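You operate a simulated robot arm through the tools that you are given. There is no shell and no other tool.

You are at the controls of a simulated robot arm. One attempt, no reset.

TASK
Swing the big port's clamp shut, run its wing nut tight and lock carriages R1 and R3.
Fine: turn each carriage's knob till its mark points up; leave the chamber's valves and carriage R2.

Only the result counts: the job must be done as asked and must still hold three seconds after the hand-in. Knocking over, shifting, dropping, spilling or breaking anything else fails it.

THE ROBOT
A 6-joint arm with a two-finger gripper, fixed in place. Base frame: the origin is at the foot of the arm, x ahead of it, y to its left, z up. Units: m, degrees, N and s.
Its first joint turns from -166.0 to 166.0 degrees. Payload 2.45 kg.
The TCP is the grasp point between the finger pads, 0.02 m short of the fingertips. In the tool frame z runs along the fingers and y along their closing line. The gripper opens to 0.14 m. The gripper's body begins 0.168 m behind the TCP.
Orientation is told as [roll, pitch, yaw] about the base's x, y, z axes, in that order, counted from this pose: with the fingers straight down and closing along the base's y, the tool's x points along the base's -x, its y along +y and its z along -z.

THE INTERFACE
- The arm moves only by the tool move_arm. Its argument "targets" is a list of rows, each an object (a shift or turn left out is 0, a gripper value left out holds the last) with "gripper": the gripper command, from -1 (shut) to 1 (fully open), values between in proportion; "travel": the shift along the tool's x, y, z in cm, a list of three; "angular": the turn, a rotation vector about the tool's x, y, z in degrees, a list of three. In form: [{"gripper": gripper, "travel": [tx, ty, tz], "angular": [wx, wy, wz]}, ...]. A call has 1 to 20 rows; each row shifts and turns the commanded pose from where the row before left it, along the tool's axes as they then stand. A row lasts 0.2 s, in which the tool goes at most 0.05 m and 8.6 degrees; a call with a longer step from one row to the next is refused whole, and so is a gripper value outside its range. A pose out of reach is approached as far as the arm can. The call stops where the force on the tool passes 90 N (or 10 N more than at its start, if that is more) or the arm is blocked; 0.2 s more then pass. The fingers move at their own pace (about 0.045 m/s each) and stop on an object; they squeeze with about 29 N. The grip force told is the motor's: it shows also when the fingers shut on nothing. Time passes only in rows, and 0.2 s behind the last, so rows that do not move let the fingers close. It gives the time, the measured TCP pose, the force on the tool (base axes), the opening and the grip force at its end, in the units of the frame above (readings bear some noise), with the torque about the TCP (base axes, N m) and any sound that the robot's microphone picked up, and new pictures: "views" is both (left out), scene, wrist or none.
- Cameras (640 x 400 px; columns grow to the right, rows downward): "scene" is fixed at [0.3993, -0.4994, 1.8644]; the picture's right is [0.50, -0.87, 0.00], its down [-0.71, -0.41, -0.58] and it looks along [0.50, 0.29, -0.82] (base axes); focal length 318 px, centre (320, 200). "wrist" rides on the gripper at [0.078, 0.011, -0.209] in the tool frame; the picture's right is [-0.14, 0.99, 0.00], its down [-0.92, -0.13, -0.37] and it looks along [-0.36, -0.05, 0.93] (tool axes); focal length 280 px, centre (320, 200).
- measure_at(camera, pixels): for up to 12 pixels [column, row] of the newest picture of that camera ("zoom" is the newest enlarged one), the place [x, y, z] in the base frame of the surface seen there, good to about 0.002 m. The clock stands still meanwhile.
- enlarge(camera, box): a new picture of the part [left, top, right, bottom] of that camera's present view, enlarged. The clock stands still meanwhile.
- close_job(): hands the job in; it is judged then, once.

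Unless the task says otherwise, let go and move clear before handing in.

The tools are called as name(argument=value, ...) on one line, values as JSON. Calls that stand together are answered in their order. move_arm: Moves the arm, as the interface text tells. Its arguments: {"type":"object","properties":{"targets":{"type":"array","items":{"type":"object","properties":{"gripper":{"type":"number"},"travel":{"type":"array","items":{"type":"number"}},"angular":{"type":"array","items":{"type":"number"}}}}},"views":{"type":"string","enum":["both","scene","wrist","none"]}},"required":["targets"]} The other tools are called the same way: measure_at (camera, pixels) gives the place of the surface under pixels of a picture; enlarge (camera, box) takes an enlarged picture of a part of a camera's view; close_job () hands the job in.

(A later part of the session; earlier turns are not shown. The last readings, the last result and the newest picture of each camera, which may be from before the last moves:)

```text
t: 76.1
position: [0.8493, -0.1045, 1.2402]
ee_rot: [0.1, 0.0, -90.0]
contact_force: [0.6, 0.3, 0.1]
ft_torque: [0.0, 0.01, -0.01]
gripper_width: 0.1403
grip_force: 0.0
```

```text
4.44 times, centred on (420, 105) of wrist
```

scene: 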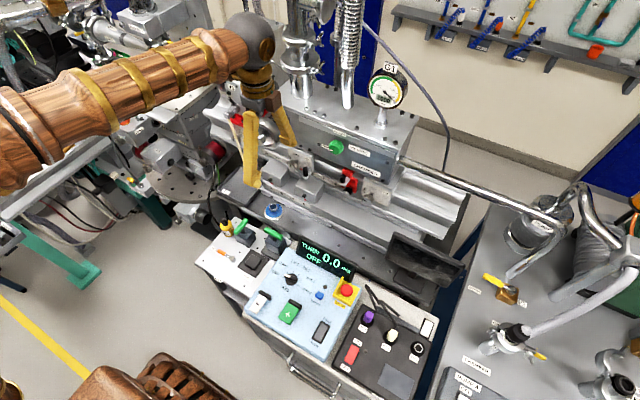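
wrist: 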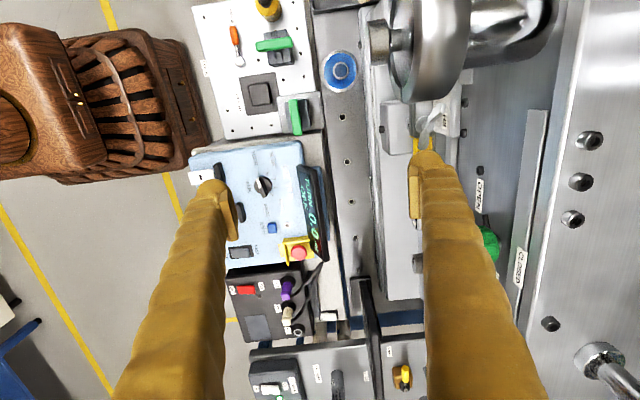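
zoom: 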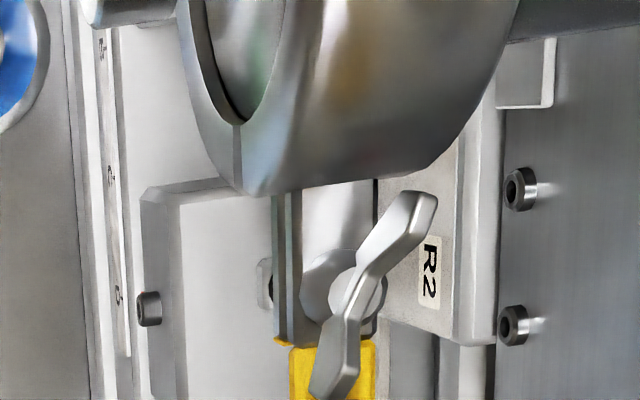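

The wings stopped at about −125°; the finger had passed the tip in front. I'll put the finger under the front wing tip (shift +0.7 cm in x), push +y, then slide forward and keep pushing +y.

move_arm(targets=[{"travel": [0, 0.7, 0]}, {"travel": [0.5, 0, 0]}, {"travel": [0.5, 0, 0]}, {"travel": [0.1, -0.5, 0]}], views="wrist")

enlarge(camera="wrist", box=[360, 60, 480, 150])

```text
t: 77.1
position: [0.849, -0.0923, 1.2408]
ee_rot: [0.0, 0.1, -90.1]
contact_force: [0.4, 0.7, 2.8]
ft_torque: [0.04, -0.28, 0.03]
gripper_width: 0.1398
grip_force: 0.2
```

wrist: 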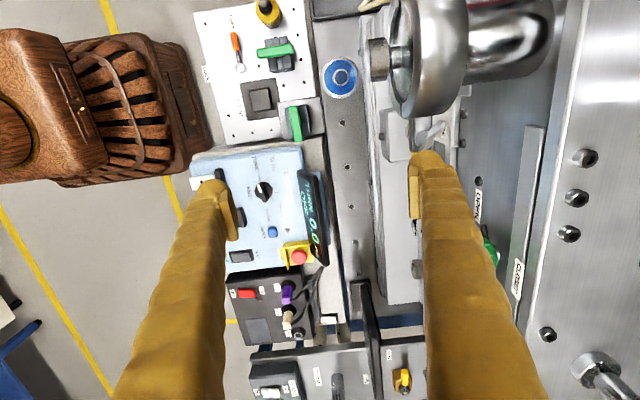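

```text
4.44 times, centred on (420, 105) of wrist
```

zoom: 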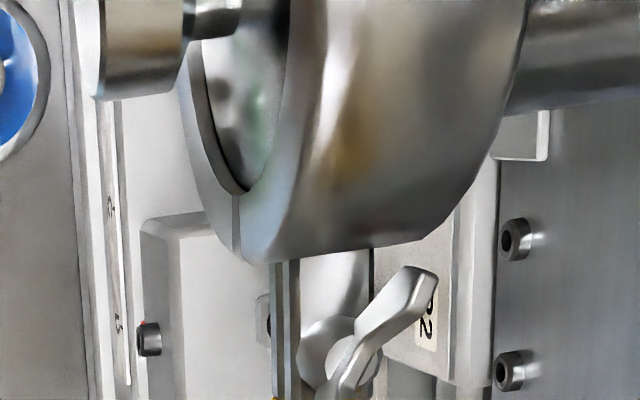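

Slight progress. Now pushing +y further with the finger in front of the nut.

move_arm(targets=[{"travel": [0.5, 0, 0]}, {"travel": [0.5, 0, 0]}], views="wrist")

enlarge(camera="wrist", box=[360, 90, 480, 180])

```text
t: 77.7
position: [0.8491, -0.0839, 1.2407]
ee_rot: [0.1, -0.1, -89.9]
contact_force: [-1.2, -3.1, 6.4]
ft_torque: [-0.02, -0.54, -0.24]
gripper_width: 0.1399
grip_force: 0.0
```

wrist: 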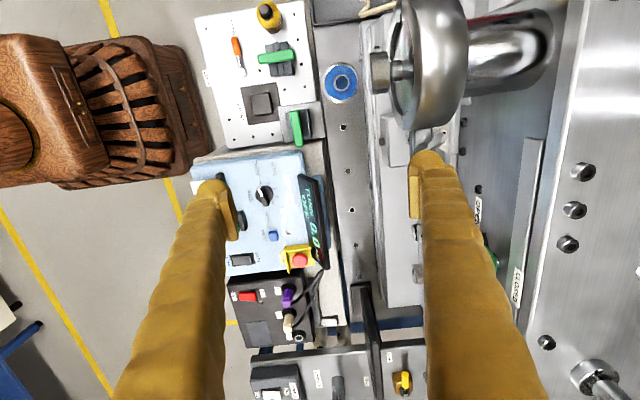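

```text
4.44 times, centred on (420, 135) of wrist
```

zoom: 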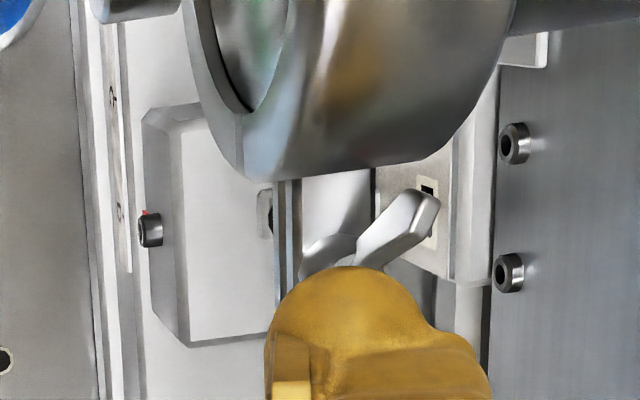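

Rotation continues (back wing now ≈ +30°). Pushing further.

move_arm(targets=[{"travel": [0.5, 0, 0]}, {"travel": [0.5, 0, 0]}], views="wrist")

enlarge(camera="wrist", box=[360, 90, 480, 180])

```text
t: 78.3
position: [0.8493, -0.0744, 1.2407]
ee_rot: [0.1, 0.0, -89.9]
contact_force: [-0.5, -1.5, 3.8]
ft_torque: [-0.04, -0.32, -0.1]
gripper_width: 0.1401
grip_force: 0.0
```

wrist: 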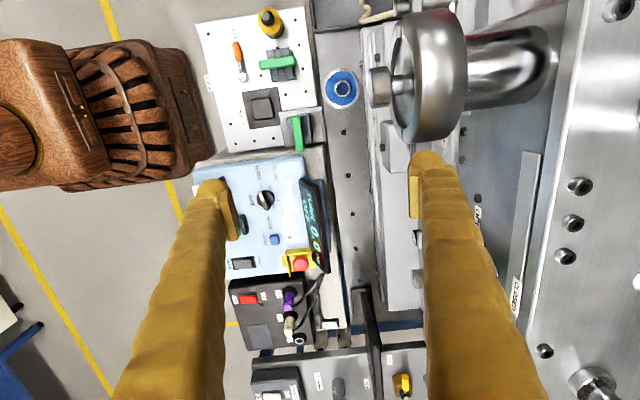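

```text
4.44 times, centred on (420, 135) of wrist
```

zoom: 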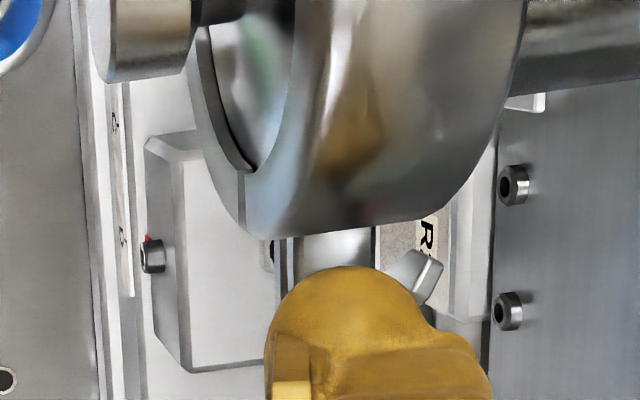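

The finger's rounded tip is riding up near the hub. I'll back off, lower it a bit (tip z≈1.212) and then follow a circular path of ~21 mm radius around the nut axis, pushing the front wing on.

move_arm(targets=[{"travel": [-1.75, 0, 0]}, {"travel": [-1.75, 0, 0]}, {"travel": [0, 0, 0.9]}, {"travel": [1.2, 0, 0]}, {"travel": [0.5, 0, 0]}, {"travel": [0.36, -0.49, 0]}, {"travel": [0.55, -0.47, 0]}], views="wrist")

enlarge(camera="wrist", box=[360, 80, 480, 170])

```text
t: 79.9
position: [0.8394, -0.0818, 1.2324]
ee_rot: [0.1, 0.0, -90.0]
contact_force: [0.2, -0.1, -0.2]
ft_torque: [-0.02, 0.02, -0.03]
gripper_width: 0.1401
grip_force: 0.1
```

wrist: 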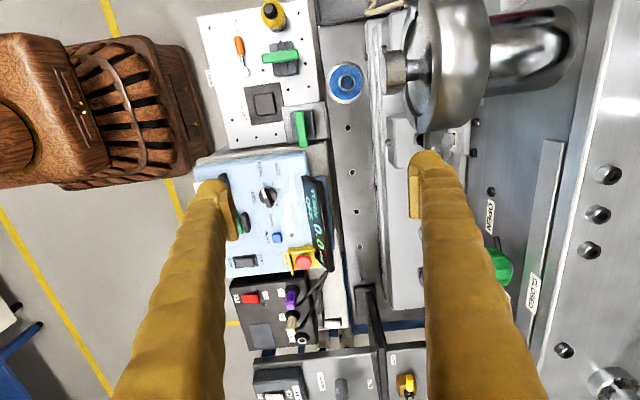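

```text
4.44 times, centred on (420, 125) of wrist
```

zoom: 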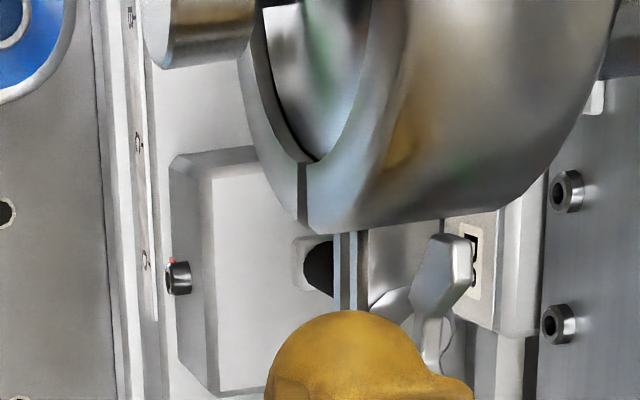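

Backing off dragged the wing backward a bit (front wing now ≈ −110°). From now on I'll lift before retreating. Lift, go behind the wing, lower and check.

move_arm(targets=[{"travel": [0, 0, -3.5]}, {"travel": [-0.6, 2.6, 0]}, {"travel": [-0.6, 2.7, 0]}, {"travel": [0, 0, 3.5]}], views="wrist")

enlarge(camera="wrist", box=[340, 60, 480, 170])

```text
t: 80.9
position: [0.8905, -0.0927, 1.2315]
ee_rot: [0.1, 0.0, -90.0]
contact_force: [0.0, 0.1, -0.3]
ft_torque: [0.03, -0.03, 0.0]
gripper_width: 0.1399
grip_force: 0.1
```

wrist: 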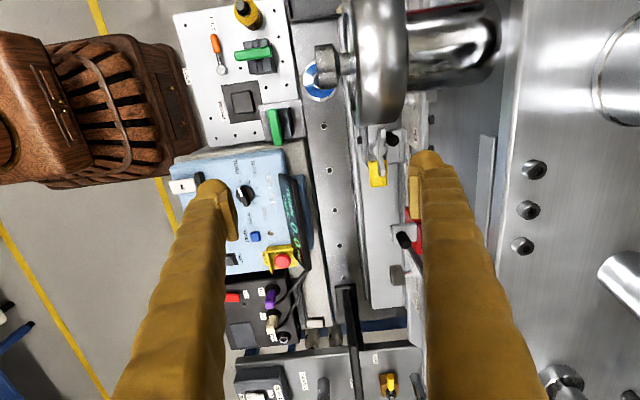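

```text
3.64 times, centred on (410, 115) of wrist
```

zoom: 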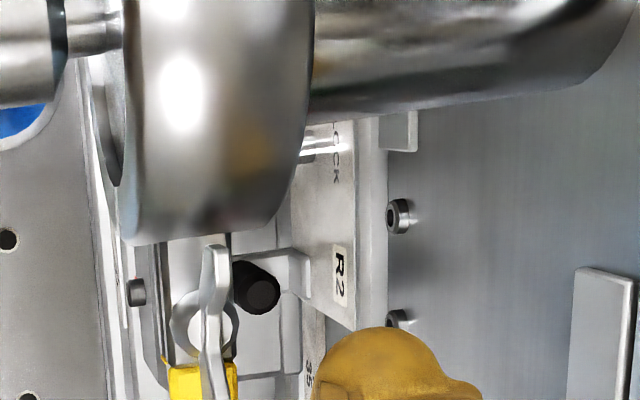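

Wings now lie along y (front wing at −98°). I'll sweep −x and then round the nut's front in an arc to φ=−170°.

move_arm(targets=[{"travel": [-0.13, -0.8, 0]}, {"travel": [0, -0.82, 0]}, {"travel": [0, -0.83, 0]}, {"travel": [0, -0.8, 0]}, {"travel": [0.14, -0.71, 0]}, {"travel": [0.36, -0.63, 0]}], views="wrist")

enlarge(camera="wrist", box=[350, 70, 490, 180])

```text
t: 82.1
position: [0.8596, -0.0987, 1.2337]
ee_rot: [0.9, -0.3, -90.3]
contact_force: [21.6, -12.8, 4.0]
ft_torque: [0.23, -0.53, -1.22]
gripper_width: 0.1402
grip_force: 0.5
stopped in row 6: the force on the tool passed its limit at 105 N (the readings are from after the stop); the commanded pose is now the measured one
```

wrist: 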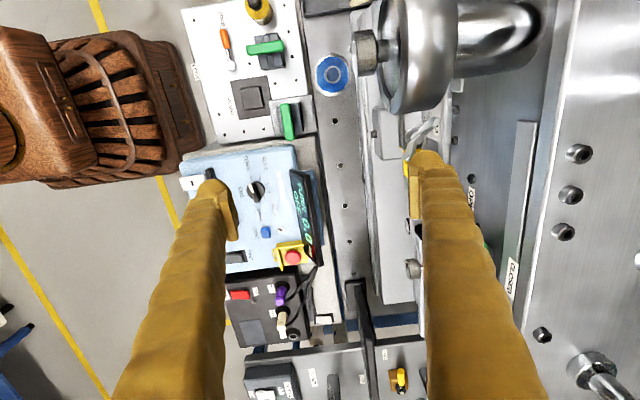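

```text
3.64 times, centred on (420, 125) of wrist
```

zoom: 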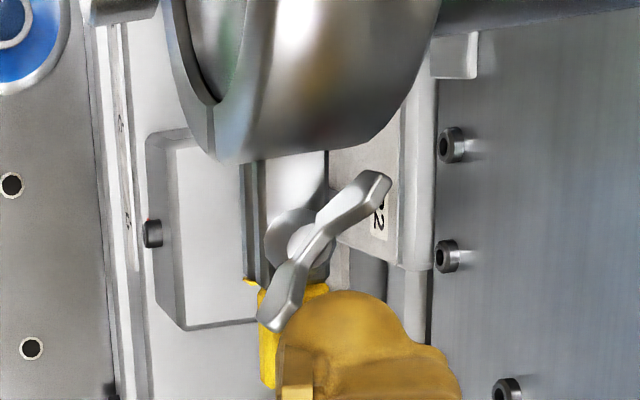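

The push was blocked at 105 N with the wings at about −134°: either the nut is now tight or the finger caught something. I'll lift off and inspect closely.

move_arm(targets=[{"travel": [-0.2, 0.3, 0]}, {"travel": [0, 0, -4]}, {"travel": [-2, 0, -2]}])

enlarge(camera="wrist", box=[360, 60, 460, 150])

enlarge(camera="scene", box=[255, 105, 325, 165])

```text
t: 82.9
position: [0.8591, -0.1179, 1.2924]
ee_rot: [0.7, -0.2, -90.1]
contact_force: [0.0, -0.3, -0.7]
ft_torque: [0.0, 0.0, 0.0]
gripper_width: 0.14
grip_force: 0.0
```

scene: 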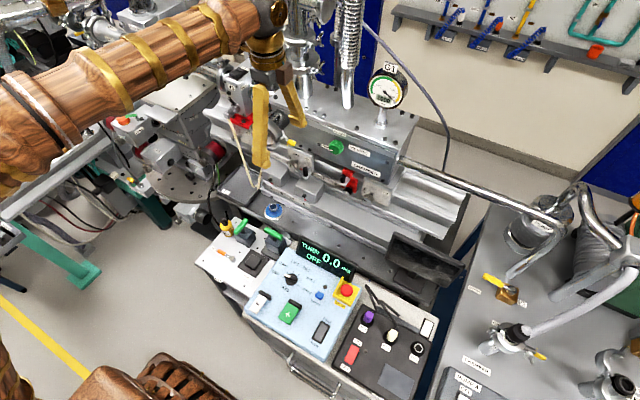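
wrist: 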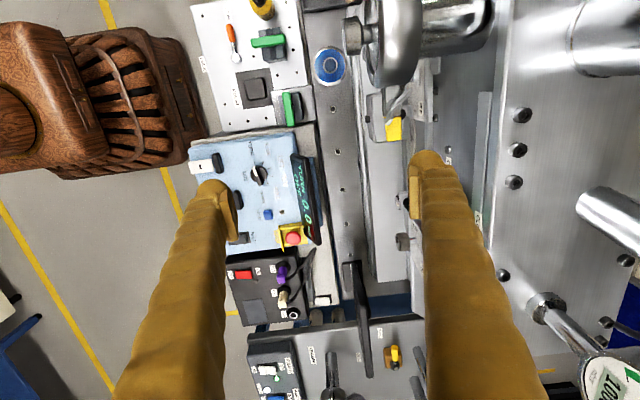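

```text
4.44 times, centred on (410, 105) of wrist
```

zoom: 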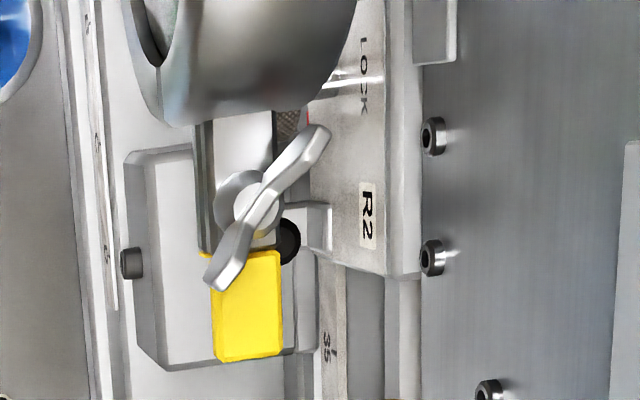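

```text
6.67 times, centred on (290, 135) of scene
```

zoom: 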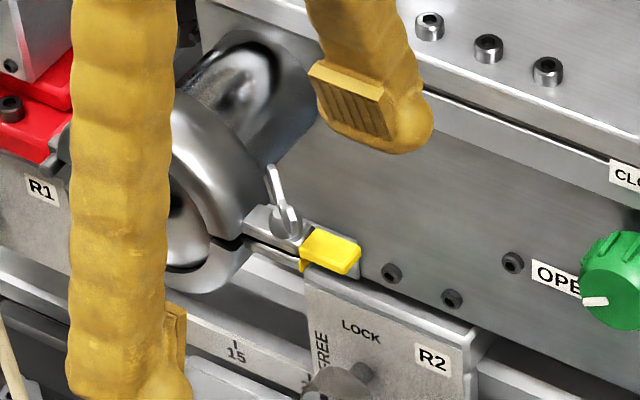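

The nut now shows wings from zoom (320,135) to (220,285). I'll measure its height against the lug to see how far it has run down.

enlarge(camera="wrist", box=[380, 75, 440, 130])

measure_at(camera="zoom", pixels=[[300, 210], [285, 190], [400, 75], [370, 120], [255, 310], [275, 270], [290, 120], [262, 215], [320, 225], [300, 330], [330, 330], [250, 180]])

```text
7.27 times, centred on (410, 102) of wrist
```

zoom: 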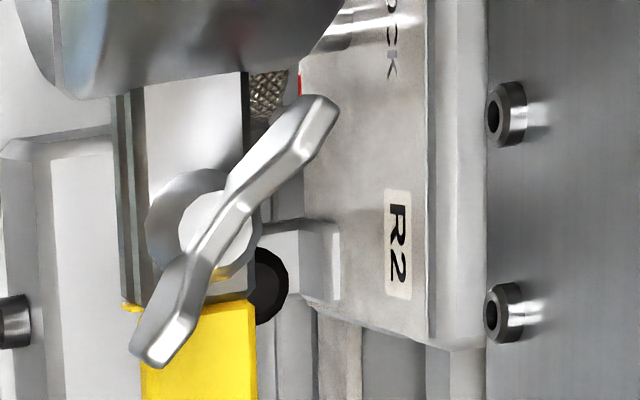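

```text
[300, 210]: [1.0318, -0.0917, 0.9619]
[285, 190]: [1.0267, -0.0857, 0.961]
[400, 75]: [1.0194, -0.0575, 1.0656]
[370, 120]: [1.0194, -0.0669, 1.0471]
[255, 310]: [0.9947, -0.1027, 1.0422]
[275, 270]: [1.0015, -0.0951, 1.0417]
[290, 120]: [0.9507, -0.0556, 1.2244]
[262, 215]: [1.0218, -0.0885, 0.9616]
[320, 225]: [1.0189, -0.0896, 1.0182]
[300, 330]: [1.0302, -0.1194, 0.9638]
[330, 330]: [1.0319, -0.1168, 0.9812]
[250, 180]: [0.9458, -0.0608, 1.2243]
```

measure_at(camera="zoom", pixels=[[320, 110], [300, 150], [215, 225], [165, 220], [225, 210], [185, 270], [160, 345], [145, 330], [200, 120], [195, 350], [120, 200], [240, 265]])

```text
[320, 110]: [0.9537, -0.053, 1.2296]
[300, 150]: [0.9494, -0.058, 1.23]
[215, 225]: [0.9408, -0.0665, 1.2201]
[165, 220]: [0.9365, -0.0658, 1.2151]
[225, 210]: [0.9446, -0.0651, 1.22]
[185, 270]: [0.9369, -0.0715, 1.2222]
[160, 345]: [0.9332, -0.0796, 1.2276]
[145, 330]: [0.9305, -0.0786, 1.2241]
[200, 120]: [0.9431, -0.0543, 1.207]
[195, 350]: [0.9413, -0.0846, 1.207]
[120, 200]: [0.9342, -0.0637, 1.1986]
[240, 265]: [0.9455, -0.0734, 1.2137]
```

The hub has dropped only 1–2 mm, so it's not tight; the flat finger face just friction-locked against the wing tip. A better way is to turn the tool with the wing so the pad stays flush. I'll lift and rotate the tool −157° in free air to line the pad up behind the front wing.

move_arm(targets=[{"travel": [0, 0, -2.2]}, {"angular": [0, 0, -8.3]}, {"angular": [0, 0, -8.3]}, {"angular": [0, 0, -8.3]}, {"angular": [0, 0, -8.3]}, {"angular": [0, 0, -8.3]}, {"angular": [0, 0, -8.3]}, {"angular": [0, 0, -8.3]}, {"angular": [0, 0, -8.3]}, {"angular": [0, 0, -8.3]}], views="none")

move_arm(targets=[{"angular": [0, 0, -8.3]}, {"angular": [0, 0, -8.3]}, {"angular": [0, 0, -8.3]}, {"angular": [0, 0, -8.3]}, {"angular": [0, 0, -8.3]}, {"angular": [0, 0, -8.3]}, {"angular": [0, 0, -8.3]}, {"angular": [0, 0, -8.3]}, {"angular": [0, 0, -8.3]}, {"angular": [0, 0, -7.6]}])

```text
t: 85.1
position: [0.8585, -0.1192, 1.3149]
ee_rot: [-0.1, -0.7, -15.5]
contact_force: [-0.7, -0.9, 0.9]
ft_torque: [-0.03, 0.02, -0.01]
gripper_width: 0.1399
grip_force: 0.0
```

```text
t: 87.3
position: [0.8599, -0.1198, 1.3147]
ee_rot: [-0.8, -0.1, 66.7]
contact_force: [-0.1, 0.5, -0.4]
ft_torque: [0.02, 0.05, -0.02]
gripper_width: 0.14
grip_force: 0.0
```

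scene: 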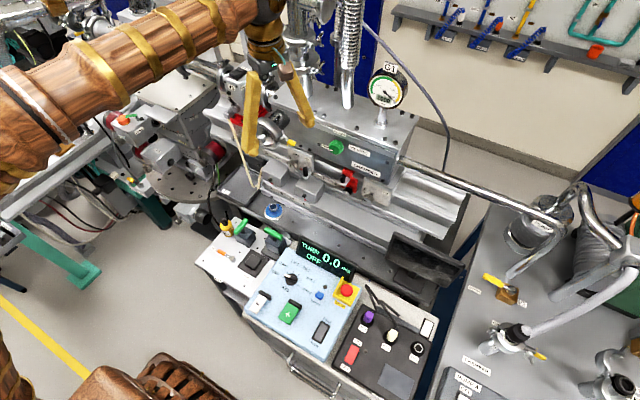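
wrist: 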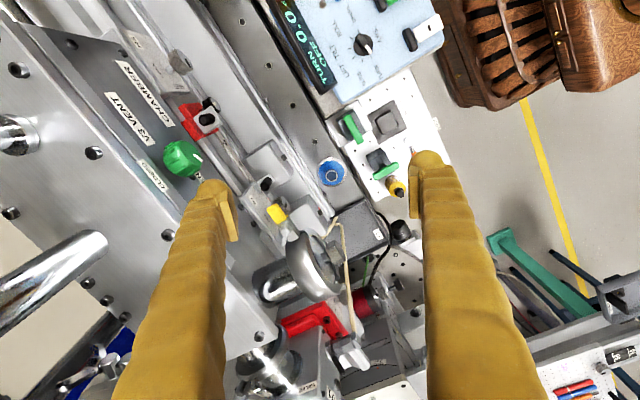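

Aligned at α≈−113°. Moving over so the left (trailing) finger sits just behind the front wing, then lowering partway and checking.

move_arm(targets=[{"travel": [-2.65, 0.7, 0]}, {"travel": [-2.65, 0.7, 0]}, {"travel": [0, 0, 4.0]}], views="wrist")

enlarge(camera="wrist", box=[180, 130, 300, 240])

```text
t: 88.1
position: [0.8708, -0.0644, 1.2751]
ee_rot: [-0.9, -0.1, 66.7]
contact_force: [0.4, 0.3, -0.2]
ft_torque: [-0.01, -0.06, -0.02]
gripper_width: 0.1403
grip_force: 0.1
```

wrist: 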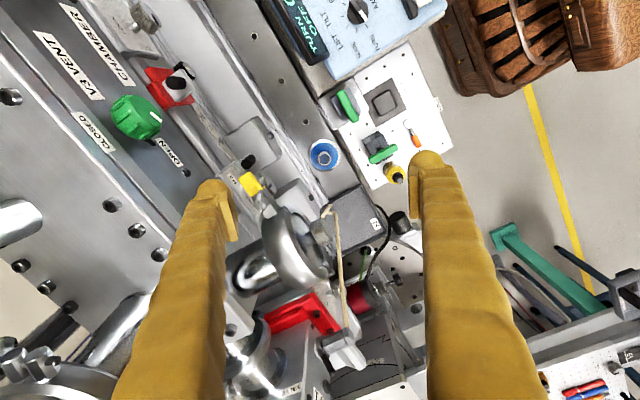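

```text
3.64 times, centred on (240, 185) of wrist
```

zoom: 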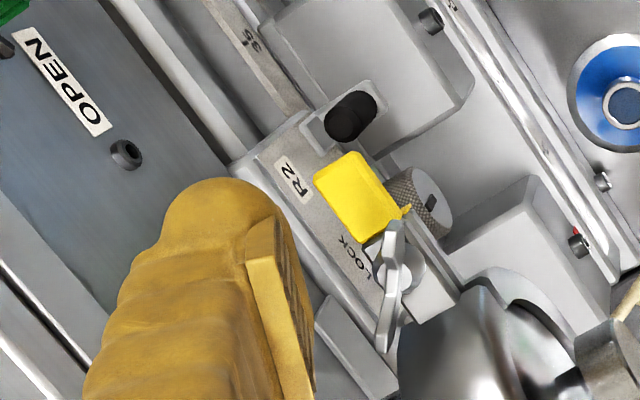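

The pad is left of (behind) the wings as intended. Lowering to wing height.

move_arm(targets=[{"travel": [0, 0, 2.2]}, {"travel": [0, 0, 2.1]}], views="wrist")

enlarge(camera="wrist", box=[180, 130, 300, 240])

```text
t: 88.7
position: [0.8699, -0.0667, 1.2322]
ee_rot: [-0.8, -0.1, 66.8]
contact_force: [0.4, -1.0, 0.4]
ft_torque: [-0.03, 0.01, -0.02]
gripper_width: 0.1399
grip_force: 0.1
```

wrist: 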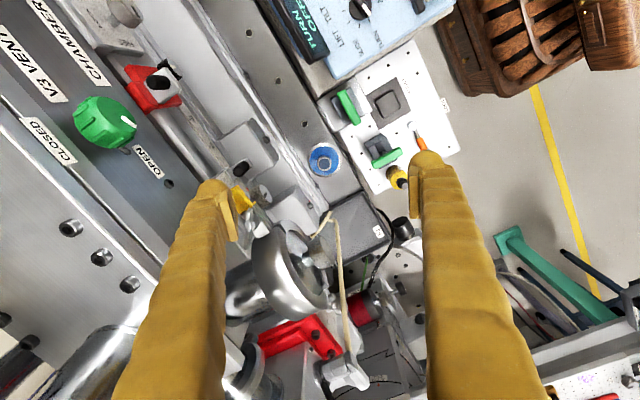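

```text
3.64 times, centred on (240, 185) of wrist
```

zoom: 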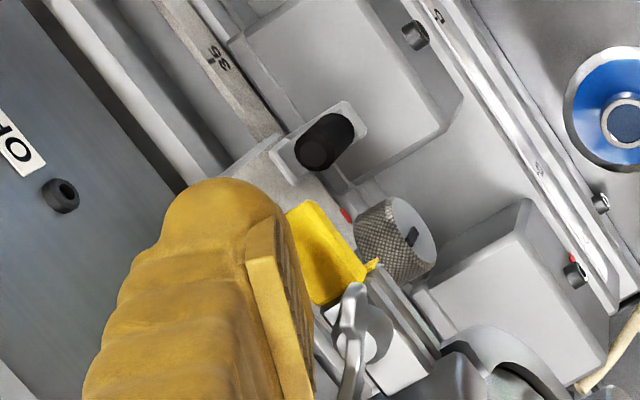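

The pad is a few mm behind the wing. Now rotating the tool clockwise about the nut axis, 8° per row.

move_arm(targets=[{"travel": [-0.933, 0.314, 0], "angular": [0, 0, 8]}, {"travel": [-0.933, 0.314, 0], "angular": [0, 0, 8]}, {"travel": [-0.933, 0.314, 0], "angular": [0, 0, 8]}, {"travel": [-0.933, 0.314, 0], "angular": [0, 0, 8]}, {"travel": [-0.933, 0.314, 0], "angular": [0, 0, 8]}], views="wrist")

enlarge(camera="wrist", box=[180, 130, 300, 240])

```text
t: 90.1
position: [0.8891, -0.0246, 1.2329]
ee_rot: [-1.1, -0.9, 26.5]
contact_force: [16.3, -17.2, -0.6]
ft_torque: [-0.01, -0.07, 0.18]
gripper_width: 0.1401
grip_force: 0.6
stopped in row 5: the force on the tool passed its limit at 93 N (the readings are from after the stop); the commanded pose is now the measured one
```

wrist: 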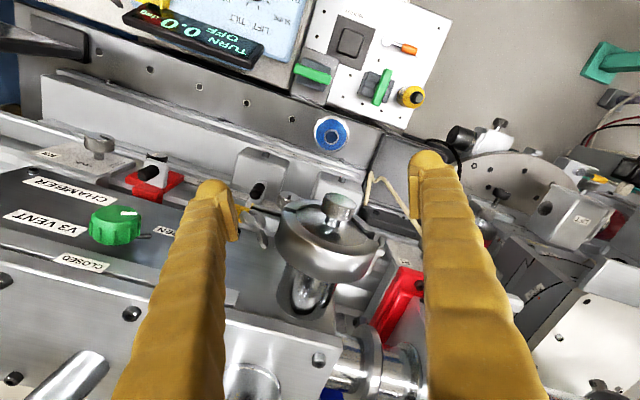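

```text
3.64 times, centred on (240, 185) of wrist
```

zoom: 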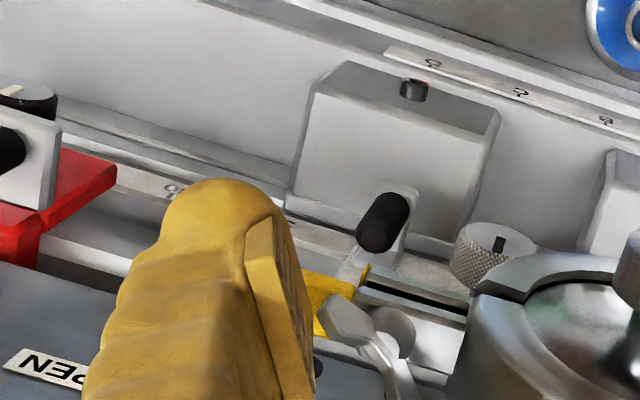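

The pad pressed the wing with over 90 N (≈1.4 N·m) and it didn't move, while earlier it turned almost freely; it blocked at the same angle twice, so the nut seems to have reached its tight stop. I'll back the pad off straight, lift clear, and inspect nut and lug gap.

move_arm(targets=[{"travel": [0, -0.6, 0]}, {"travel": [0, 0, -4]}, {"travel": [0, 0, -4]}, {"travel": [4.5, 0, 0]}, {"travel": [4.5, 0, 0]}])

enlarge(camera="scene", box=[255, 105, 325, 165])

enlarge(camera="wrist", box=[200, 170, 340, 290])

```text
t: 91.3
position: [0.8082, -0.0657, 1.3126]
ee_rot: [-0.7, -0.8, 26.6]
contact_force: [0.2, 0.0, -0.9]
ft_torque: [0.03, 0.11, 0.01]
gripper_width: 0.14
grip_force: 0.0
```

scene: 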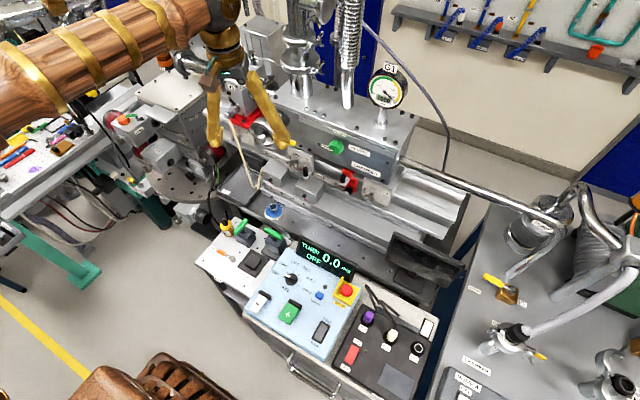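
wrist: 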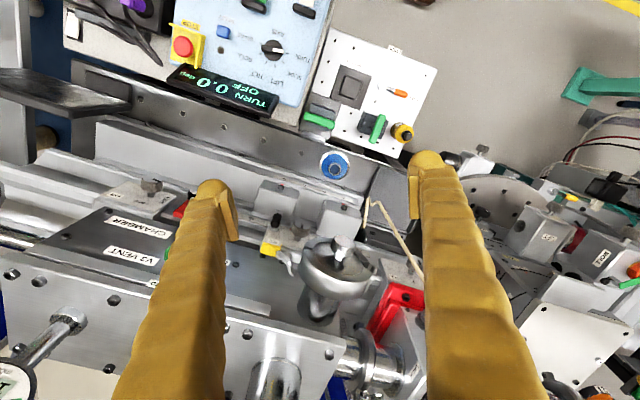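

```text
6.67 times, centred on (290, 135) of scene
```

zoom: 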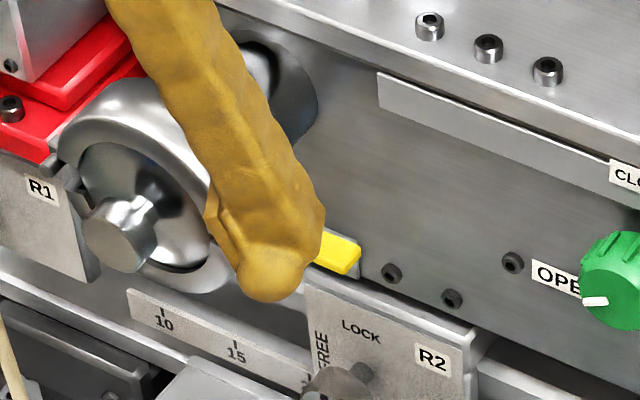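

```text
3.33 times, centred on (270, 230) of wrist
```

zoom: 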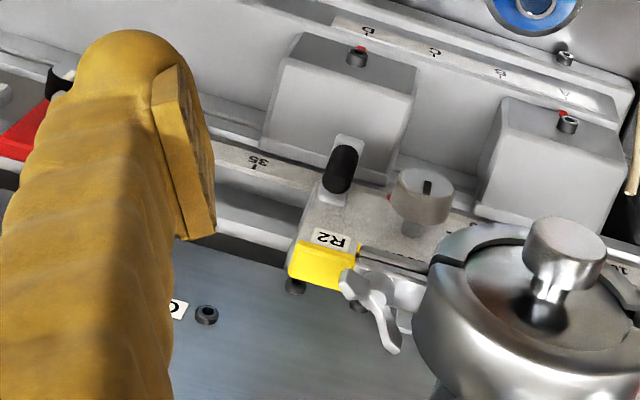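

The nut is visible at zoom (370,305). Measuring its wing tips to get the exact angle.

enlarge(camera="wrist", box=[255, 225, 335, 285])

measure_at(camera="zoom", pixels=[[250, 220], [265, 235], [300, 260], [340, 315], [350, 325], [320, 240], [330, 225], [290, 150], [330, 150], [400, 190], [400, 165], [200, 150]])

```text
6.67 times, centred on (295, 255) of wrist
```

zoom: 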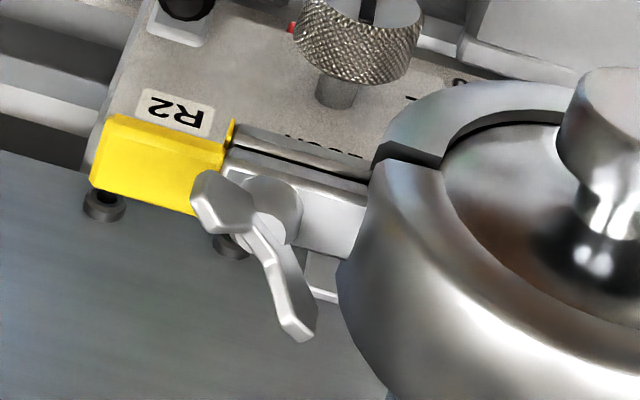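

```text
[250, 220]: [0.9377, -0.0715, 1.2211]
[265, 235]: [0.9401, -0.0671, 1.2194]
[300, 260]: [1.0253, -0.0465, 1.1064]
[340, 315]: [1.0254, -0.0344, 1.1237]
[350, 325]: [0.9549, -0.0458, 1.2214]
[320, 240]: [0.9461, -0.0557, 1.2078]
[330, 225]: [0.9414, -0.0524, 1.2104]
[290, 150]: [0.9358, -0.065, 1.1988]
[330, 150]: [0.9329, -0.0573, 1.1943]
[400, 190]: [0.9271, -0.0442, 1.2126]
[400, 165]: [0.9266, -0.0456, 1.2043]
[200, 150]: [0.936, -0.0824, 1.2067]
```

measure_at(camera="zoom", pixels=[[205, 185], [220, 205], [205, 215], [298, 330], [285, 300], [270, 270], [305, 310], [262, 225], [280, 205], [180, 190], [250, 155], [280, 165]])

```text
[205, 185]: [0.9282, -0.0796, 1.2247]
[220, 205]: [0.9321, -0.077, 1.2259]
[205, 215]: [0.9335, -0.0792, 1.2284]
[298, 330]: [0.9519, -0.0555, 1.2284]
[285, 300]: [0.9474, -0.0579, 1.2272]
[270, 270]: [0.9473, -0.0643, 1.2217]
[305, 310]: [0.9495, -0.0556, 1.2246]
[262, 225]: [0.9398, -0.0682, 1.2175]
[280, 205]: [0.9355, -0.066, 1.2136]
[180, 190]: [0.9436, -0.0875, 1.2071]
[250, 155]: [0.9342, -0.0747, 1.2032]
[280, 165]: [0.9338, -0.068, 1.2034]
```

Wing tips at (0.931,−0.079) and (0.9515,−0.0555): front wing at −131°, nut lowered by about 3 mm. I'll move the arm aside to see the clamp's gap from the scene camera.

move_arm(targets=[{"travel": [0, 4, -2]}, {"travel": [0, 4, -2]}, {"travel": [0, 4, -2]}, {"travel": [3, 3, -2]}])

enlarge(camera="scene", box=[255, 110, 305, 155])

enlarge(camera="wrist", box=[160, 170, 300, 290])

```text
t: 92.3
position: [0.7148, 0.0552, 1.3879]
ee_rot: [-0.8, -0.7, 26.6]
contact_force: [-0.4, -0.5, -1.0]
ft_torque: [-0.03, 0.05, -0.04]
gripper_width: 0.1402
grip_force: 0.1
```

scene: 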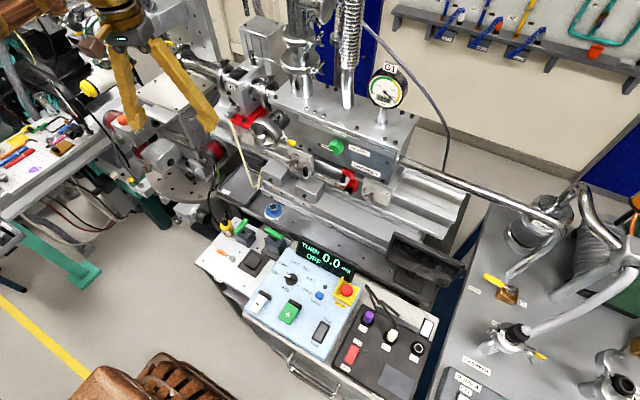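
wrist: 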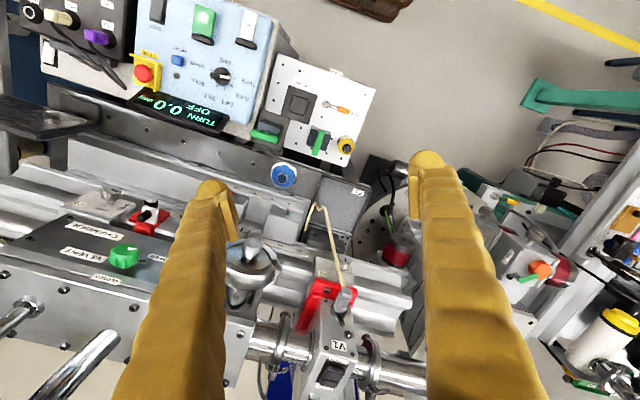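

```text
8.89 times, centred on (280, 132) of scene
```

zoom: 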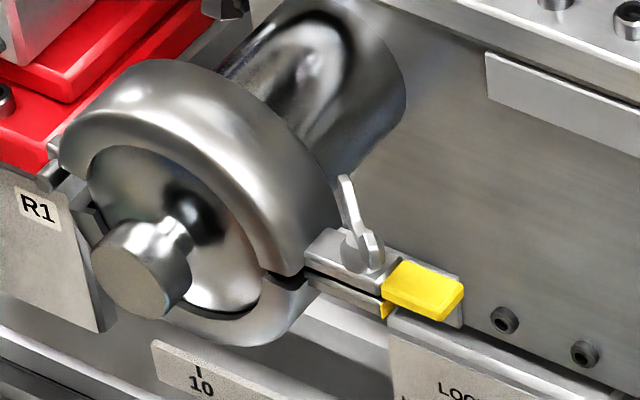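

```text
3.33 times, centred on (230, 230) of wrist
```

zoom: 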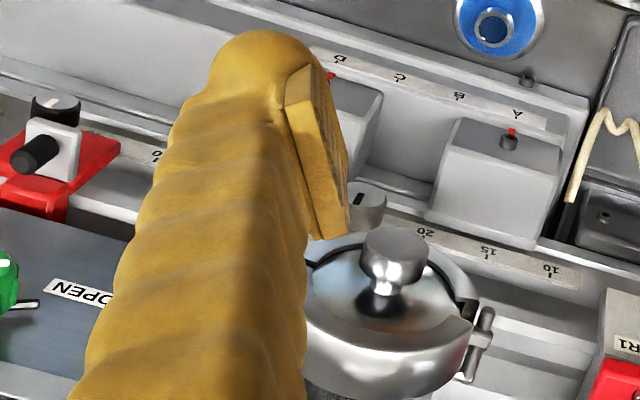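

The clamp halves sit flat together and the wing nut is at its stop, so the port is done. Now R3: I'll turn the tool to yaw 0, move over to y≈−0.33 and pitch up toward horizontal.

move_arm(targets=[{"gripper": 0, "angular": [0, 0, 6.65]}, {"angular": [0, 0, 6.65]}, {"angular": [0, 0, 6.65]}, {"angular": [0, 0, 6.65]}, {"travel": [-0.5, -4.28, 0.33]}, {"travel": [-0.5, -4.28, 0.33]}, {"travel": [-0.5, -4.28, 0.33]}, {"travel": [-0.5, -4.28, 0.33]}, {"travel": [-0.5, -4.28, 0.33]}, {"travel": [-0.5, -4.28, 0.33]}, {"travel": [-0.5, -4.28, 0.33]}, {"travel": [-0.5, -4.28, 0.33]}, {"travel": [-0.5, -4.28, 0.33]}], views="none")

move_arm(targets=[{"angular": [0, -8, 0]}, {"angular": [0, -8, 0]}, {"angular": [0, -8, 0]}, {"angular": [0, -8, 0]}, {"angular": [0, -8, 0]}])

```text
t: 95.1
position: [0.7589, -0.3341, 1.3663]
ee_rot: [-0.4, -1.2, 0.0]
contact_force: [-0.3, 0.0, 0.9]
ft_torque: [0.02, -0.02, -0.02]
gripper_width: 0.0701
grip_force: 0.0
```

```text
t: 96.3
position: [0.7586, -0.3309, 1.3632]
ee_rot: [-0.5, -41.2, 0.4]
contact_force: [-0.2, -0.9, -0.2]
ft_torque: [0.04, 0.0, 0.03]
gripper_width: 0.07
grip_force: 0.1
```

scene: 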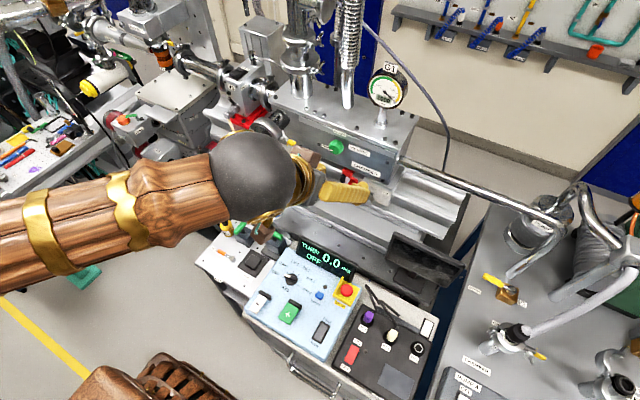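
wrist: 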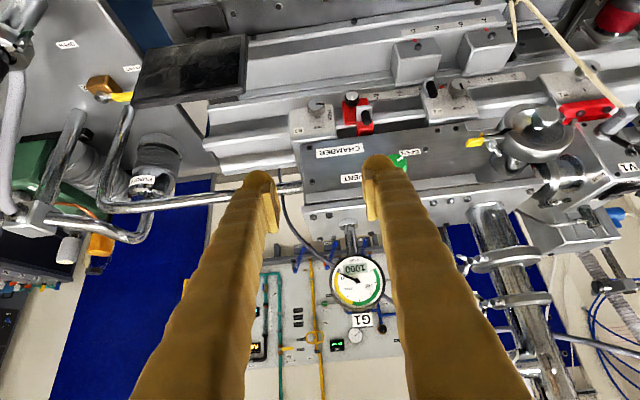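

Pitch −41° without trouble. Lowering to z≈1.19 and pitching on to horizontal.

move_arm(targets=[{"travel": [2.8, 0, 3.2]}, {"travel": [2.8, 0, 3.2]}, {"travel": [2.8, 0, 3.2]}, {"travel": [2.8, 0, 3.2]}, {"angular": [0, -8.1, 0]}, {"angular": [0, -8.1, 0]}, {"angular": [0, -8.1, 0]}, {"angular": [0, -8.1, 0]}, {"angular": [0, -8.1, 0]}, {"angular": [0, -8.1, 0]}])

enlarge(camera="wrist", box=[230, 0, 390, 120])

```text
t: 98.5
position: [0.7575, -0.3332, 1.1938]
ee_rot: [-65.0, -89.6, 64.8]
contact_force: [0.2, 0.5, 0.7]
ft_torque: [-0.02, 0.0, 0.01]
gripper_width: 0.0698
grip_force: 0.0
```

scene: 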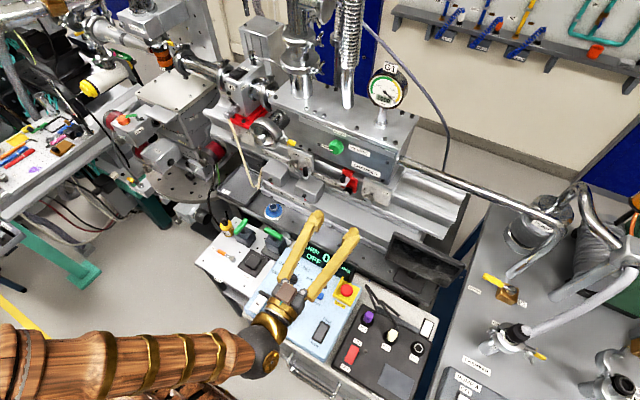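
wrist: 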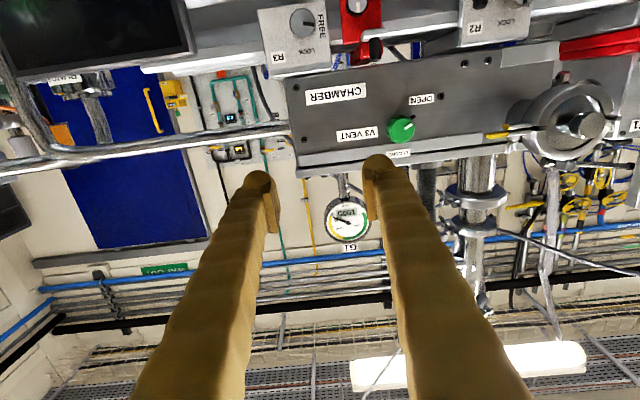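

```text
3.33 times, centred on (310, 60) of wrist
```

zoom: 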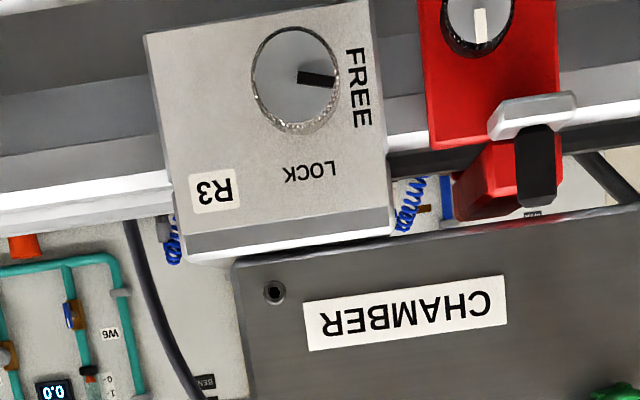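

R3's knob is at zoom (295,80), mark toward FREE. I'll measure it and also look at the clamp's front from here.

measure_at(camera="zoom", pixels=[[295, 75], [295, 45], [260, 75], [330, 80], [295, 110], [300, 150], [470, 25], [440, 15], [540, 165], [250, 300], [200, 60], [350, 180]])

enlarge(camera="wrist", box=[480, 60, 640, 180])

```text
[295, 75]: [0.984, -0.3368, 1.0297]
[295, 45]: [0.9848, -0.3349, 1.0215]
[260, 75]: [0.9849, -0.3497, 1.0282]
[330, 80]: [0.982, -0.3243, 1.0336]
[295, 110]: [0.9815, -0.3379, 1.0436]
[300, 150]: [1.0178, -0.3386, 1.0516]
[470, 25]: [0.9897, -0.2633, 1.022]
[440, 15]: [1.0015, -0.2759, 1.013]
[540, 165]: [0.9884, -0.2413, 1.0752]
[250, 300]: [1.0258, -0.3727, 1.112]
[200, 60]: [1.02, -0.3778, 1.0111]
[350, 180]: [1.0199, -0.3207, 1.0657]
```

```text
3.33 times, centred on (560, 120) of wrist
```

zoom: 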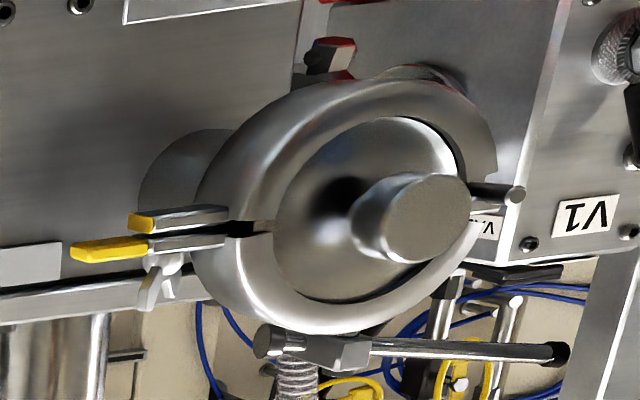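

The clamp lugs lie together with the nut on its seat. R3's knob centre is about (y −0.3365, z 1.0305). Before descending I'll check the tablet's position near the approach path.

measure_at(camera="scene", pixels=[[394, 240], [392, 250], [390, 262], [400, 270], [445, 290], [458, 268], [372, 193], [378, 215], [365, 210], [355, 205], [385, 222], [350, 198]])

move_arm(targets=[{"gripper": -0.25, "travel": [4.1, 0, 1]}, {"travel": [4.1, 0, 1]}])

```text
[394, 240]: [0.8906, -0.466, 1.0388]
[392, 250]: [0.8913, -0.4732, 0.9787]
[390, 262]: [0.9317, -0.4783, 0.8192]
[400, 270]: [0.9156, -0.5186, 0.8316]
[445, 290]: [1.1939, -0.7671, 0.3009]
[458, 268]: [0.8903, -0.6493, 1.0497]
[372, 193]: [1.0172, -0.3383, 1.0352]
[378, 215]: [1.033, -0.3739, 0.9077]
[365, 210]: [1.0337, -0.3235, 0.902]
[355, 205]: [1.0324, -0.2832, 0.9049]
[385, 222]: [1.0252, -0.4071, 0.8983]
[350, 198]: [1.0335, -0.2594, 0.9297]
```

```text
t: 99.1
position: [0.7796, -0.3343, 1.1122]
ee_rot: [-60.8, -89.5, 60.8]
contact_force: [0.8, 0.0, 0.1]
ft_torque: [-0.02, 0.02, -0.02]
gripper_width: 0.0528
grip_force: 0.1
```

scene: 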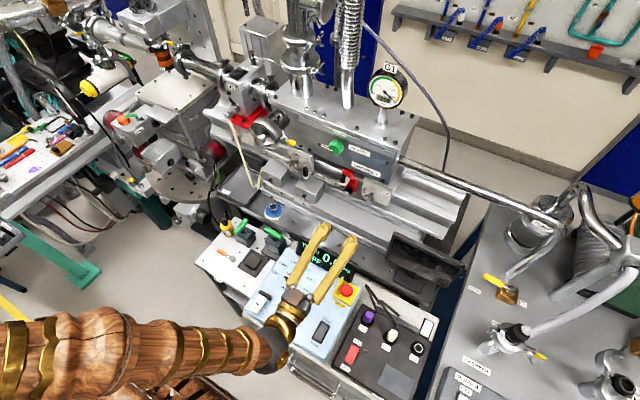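
wrist: 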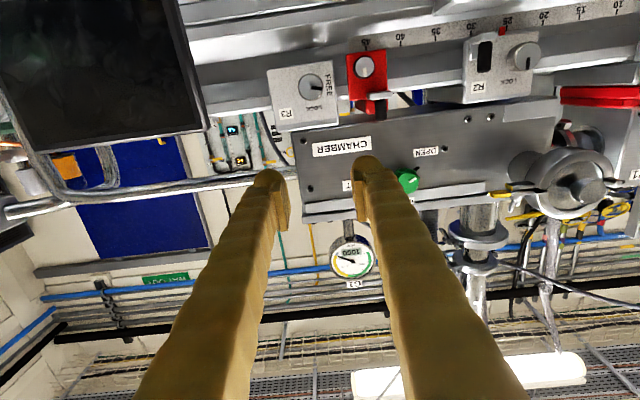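

The tablet's edge is at y≈−0.466, well clear. I'll test the +90° roll here in free air before gripping, starting with 4 rows.

move_arm(targets=[{"angular": [0, 0, 8.2]}, {"angular": [0, 0, 8.2]}, {"angular": [0, 0, 8.2]}, {"angular": [0, 0, 8.2]}], views="none")

```text
t: 100.1
position: [0.7795, -0.3349, 1.1105]
ee_rot: [89.3, -57.5, -89.6]
contact_force: [0.7, -0.2, 0.0]
ft_torque: [-0.03, -0.03, 0.0]
gripper_width: 0.0526
grip_force: 0.1
```

Fine so far. Continuing to about +98°.

move_arm(targets=[{"angular": [0, 0, 8.2]}, {"angular": [0, 0, 8.2]}, {"angular": [0, 0, 8.2]}, {"angular": [0, 0, 8.2]}, {"angular": [0, 0, 8.2]}, {"angular": [0, 0, 8.2]}, {"angular": [0, 0, 8.2]}, {"angular": [0, 0, 8.2]}], views="none")

```text
t: 101.9
position: [0.7785, -0.3321, 1.1108]
ee_rot: [89.7, 8.2, -90.0]
contact_force: [0.3, 0.5, 0.4]
ft_torque: [-0.02, 0.01, 0.02]
gripper_width: 0.0525
grip_force: 0.0
```

The full roll range works here. Rolling back to 0° and descending to the knob's height.

move_arm(targets=[{"angular": [0, 0, -8.18]}, {"angular": [0, 0, -8.18]}, {"angular": [0, 0, -8.18]}, {"angular": [0, 0, -8.18]}, {"angular": [0, 0, -8.18]}, {"angular": [0, 0, -8.18]}, {"angular": [0, 0, -8.18]}, {"angular": [0, 0, -8.18]}, {"angular": [0, 0, -8.18]}, {"angular": [0, 0, -8.18]}, {"angular": [0, 0, -8.18]}, {"angular": [0, 0, -8.18]}, {"travel": [4, -0.2, 0]}, {"travel": [4, -0.2, 0]}])

enlarge(camera="wrist", box=[230, 60, 430, 210])

```text
t: 104.9
position: [0.7781, -0.3392, 1.0312]
ee_rot: [-44.3, -89.6, 44.2]
contact_force: [-0.2, 0.1, -0.2]
ft_torque: [-0.03, -0.04, -0.01]
gripper_width: 0.0527
grip_force: 0.1
```

scene: 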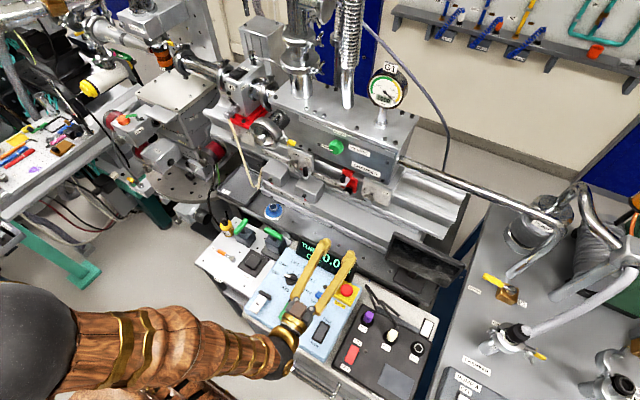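
wrist: 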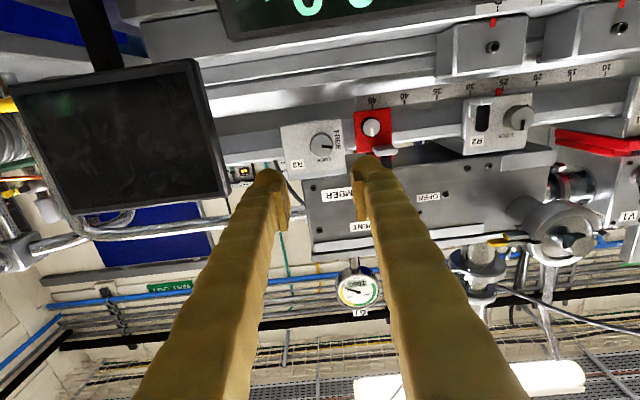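

```text
2.67 times, centred on (330, 135) of wrist
```

zoom: 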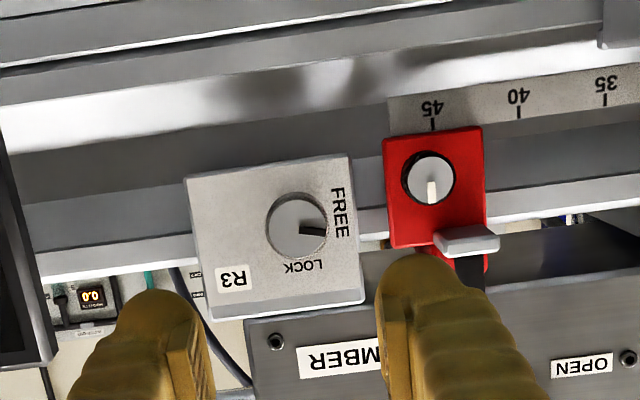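

Lined up in front of R3 (knob at zoom (297,225)). Measuring its centre again from here.

measure_at(camera="zoom", pixels=[[297, 222], [272, 222], [322, 222], [297, 198], [297, 250], [430, 178], [455, 185], [478, 245]])

```text
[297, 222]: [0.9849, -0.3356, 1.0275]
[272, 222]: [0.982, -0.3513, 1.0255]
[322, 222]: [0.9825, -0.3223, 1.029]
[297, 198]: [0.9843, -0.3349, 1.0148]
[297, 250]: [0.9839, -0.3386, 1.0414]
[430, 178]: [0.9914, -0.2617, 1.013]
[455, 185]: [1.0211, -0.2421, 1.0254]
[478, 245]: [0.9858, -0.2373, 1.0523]
```

Knob centre ≈ (−0.336, 1.029). I'll trim the alignment and approach to x≈0.90 first.

move_arm(targets=[{"travel": [0.2, 0.3, 4.2]}, {"travel": [0, 0, 4.2]}, {"travel": [0, 0, 4.2]}], views="wrist")

enlarge(camera="wrist", box=[230, 80, 430, 230])

```text
t: 105.7
position: [0.9034, -0.3357, 1.0295]
ee_rot: [-30.3, -89.6, 30.3]
contact_force: [0.2, -0.1, -0.4]
ft_torque: [-0.01, -0.01, 0.0]
gripper_width: 0.0525
grip_force: 0.0
```

wrist: 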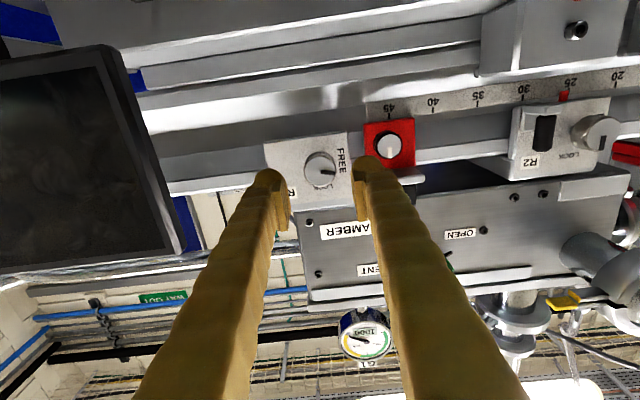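

```text
2.67 times, centred on (330, 155) of wrist
```

zoom: 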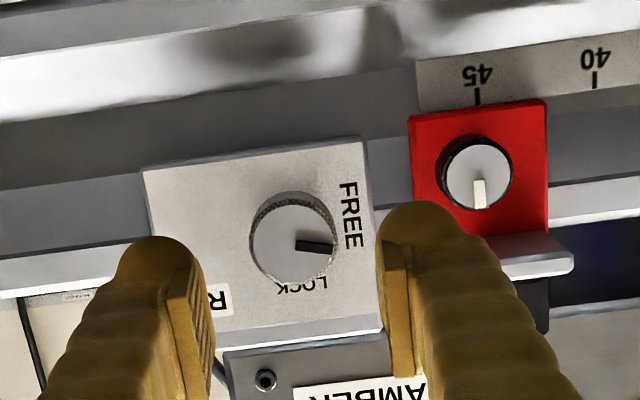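

The pads straddle the knob evenly. I'll check the red stop's nearest edges against the right finger before going in.

measure_at(camera="zoom", pixels=[[414, 130], [414, 190], [440, 175], [480, 262], [500, 262], [560, 262], [510, 245], [376, 190], [420, 205], [470, 300]])

```text
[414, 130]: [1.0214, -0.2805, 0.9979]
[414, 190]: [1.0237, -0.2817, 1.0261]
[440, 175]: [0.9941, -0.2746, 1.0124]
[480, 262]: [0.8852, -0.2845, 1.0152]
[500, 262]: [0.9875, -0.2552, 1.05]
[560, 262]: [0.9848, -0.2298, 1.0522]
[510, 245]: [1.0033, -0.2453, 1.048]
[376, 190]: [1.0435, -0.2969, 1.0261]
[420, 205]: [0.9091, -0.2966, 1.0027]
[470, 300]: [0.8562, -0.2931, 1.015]
```

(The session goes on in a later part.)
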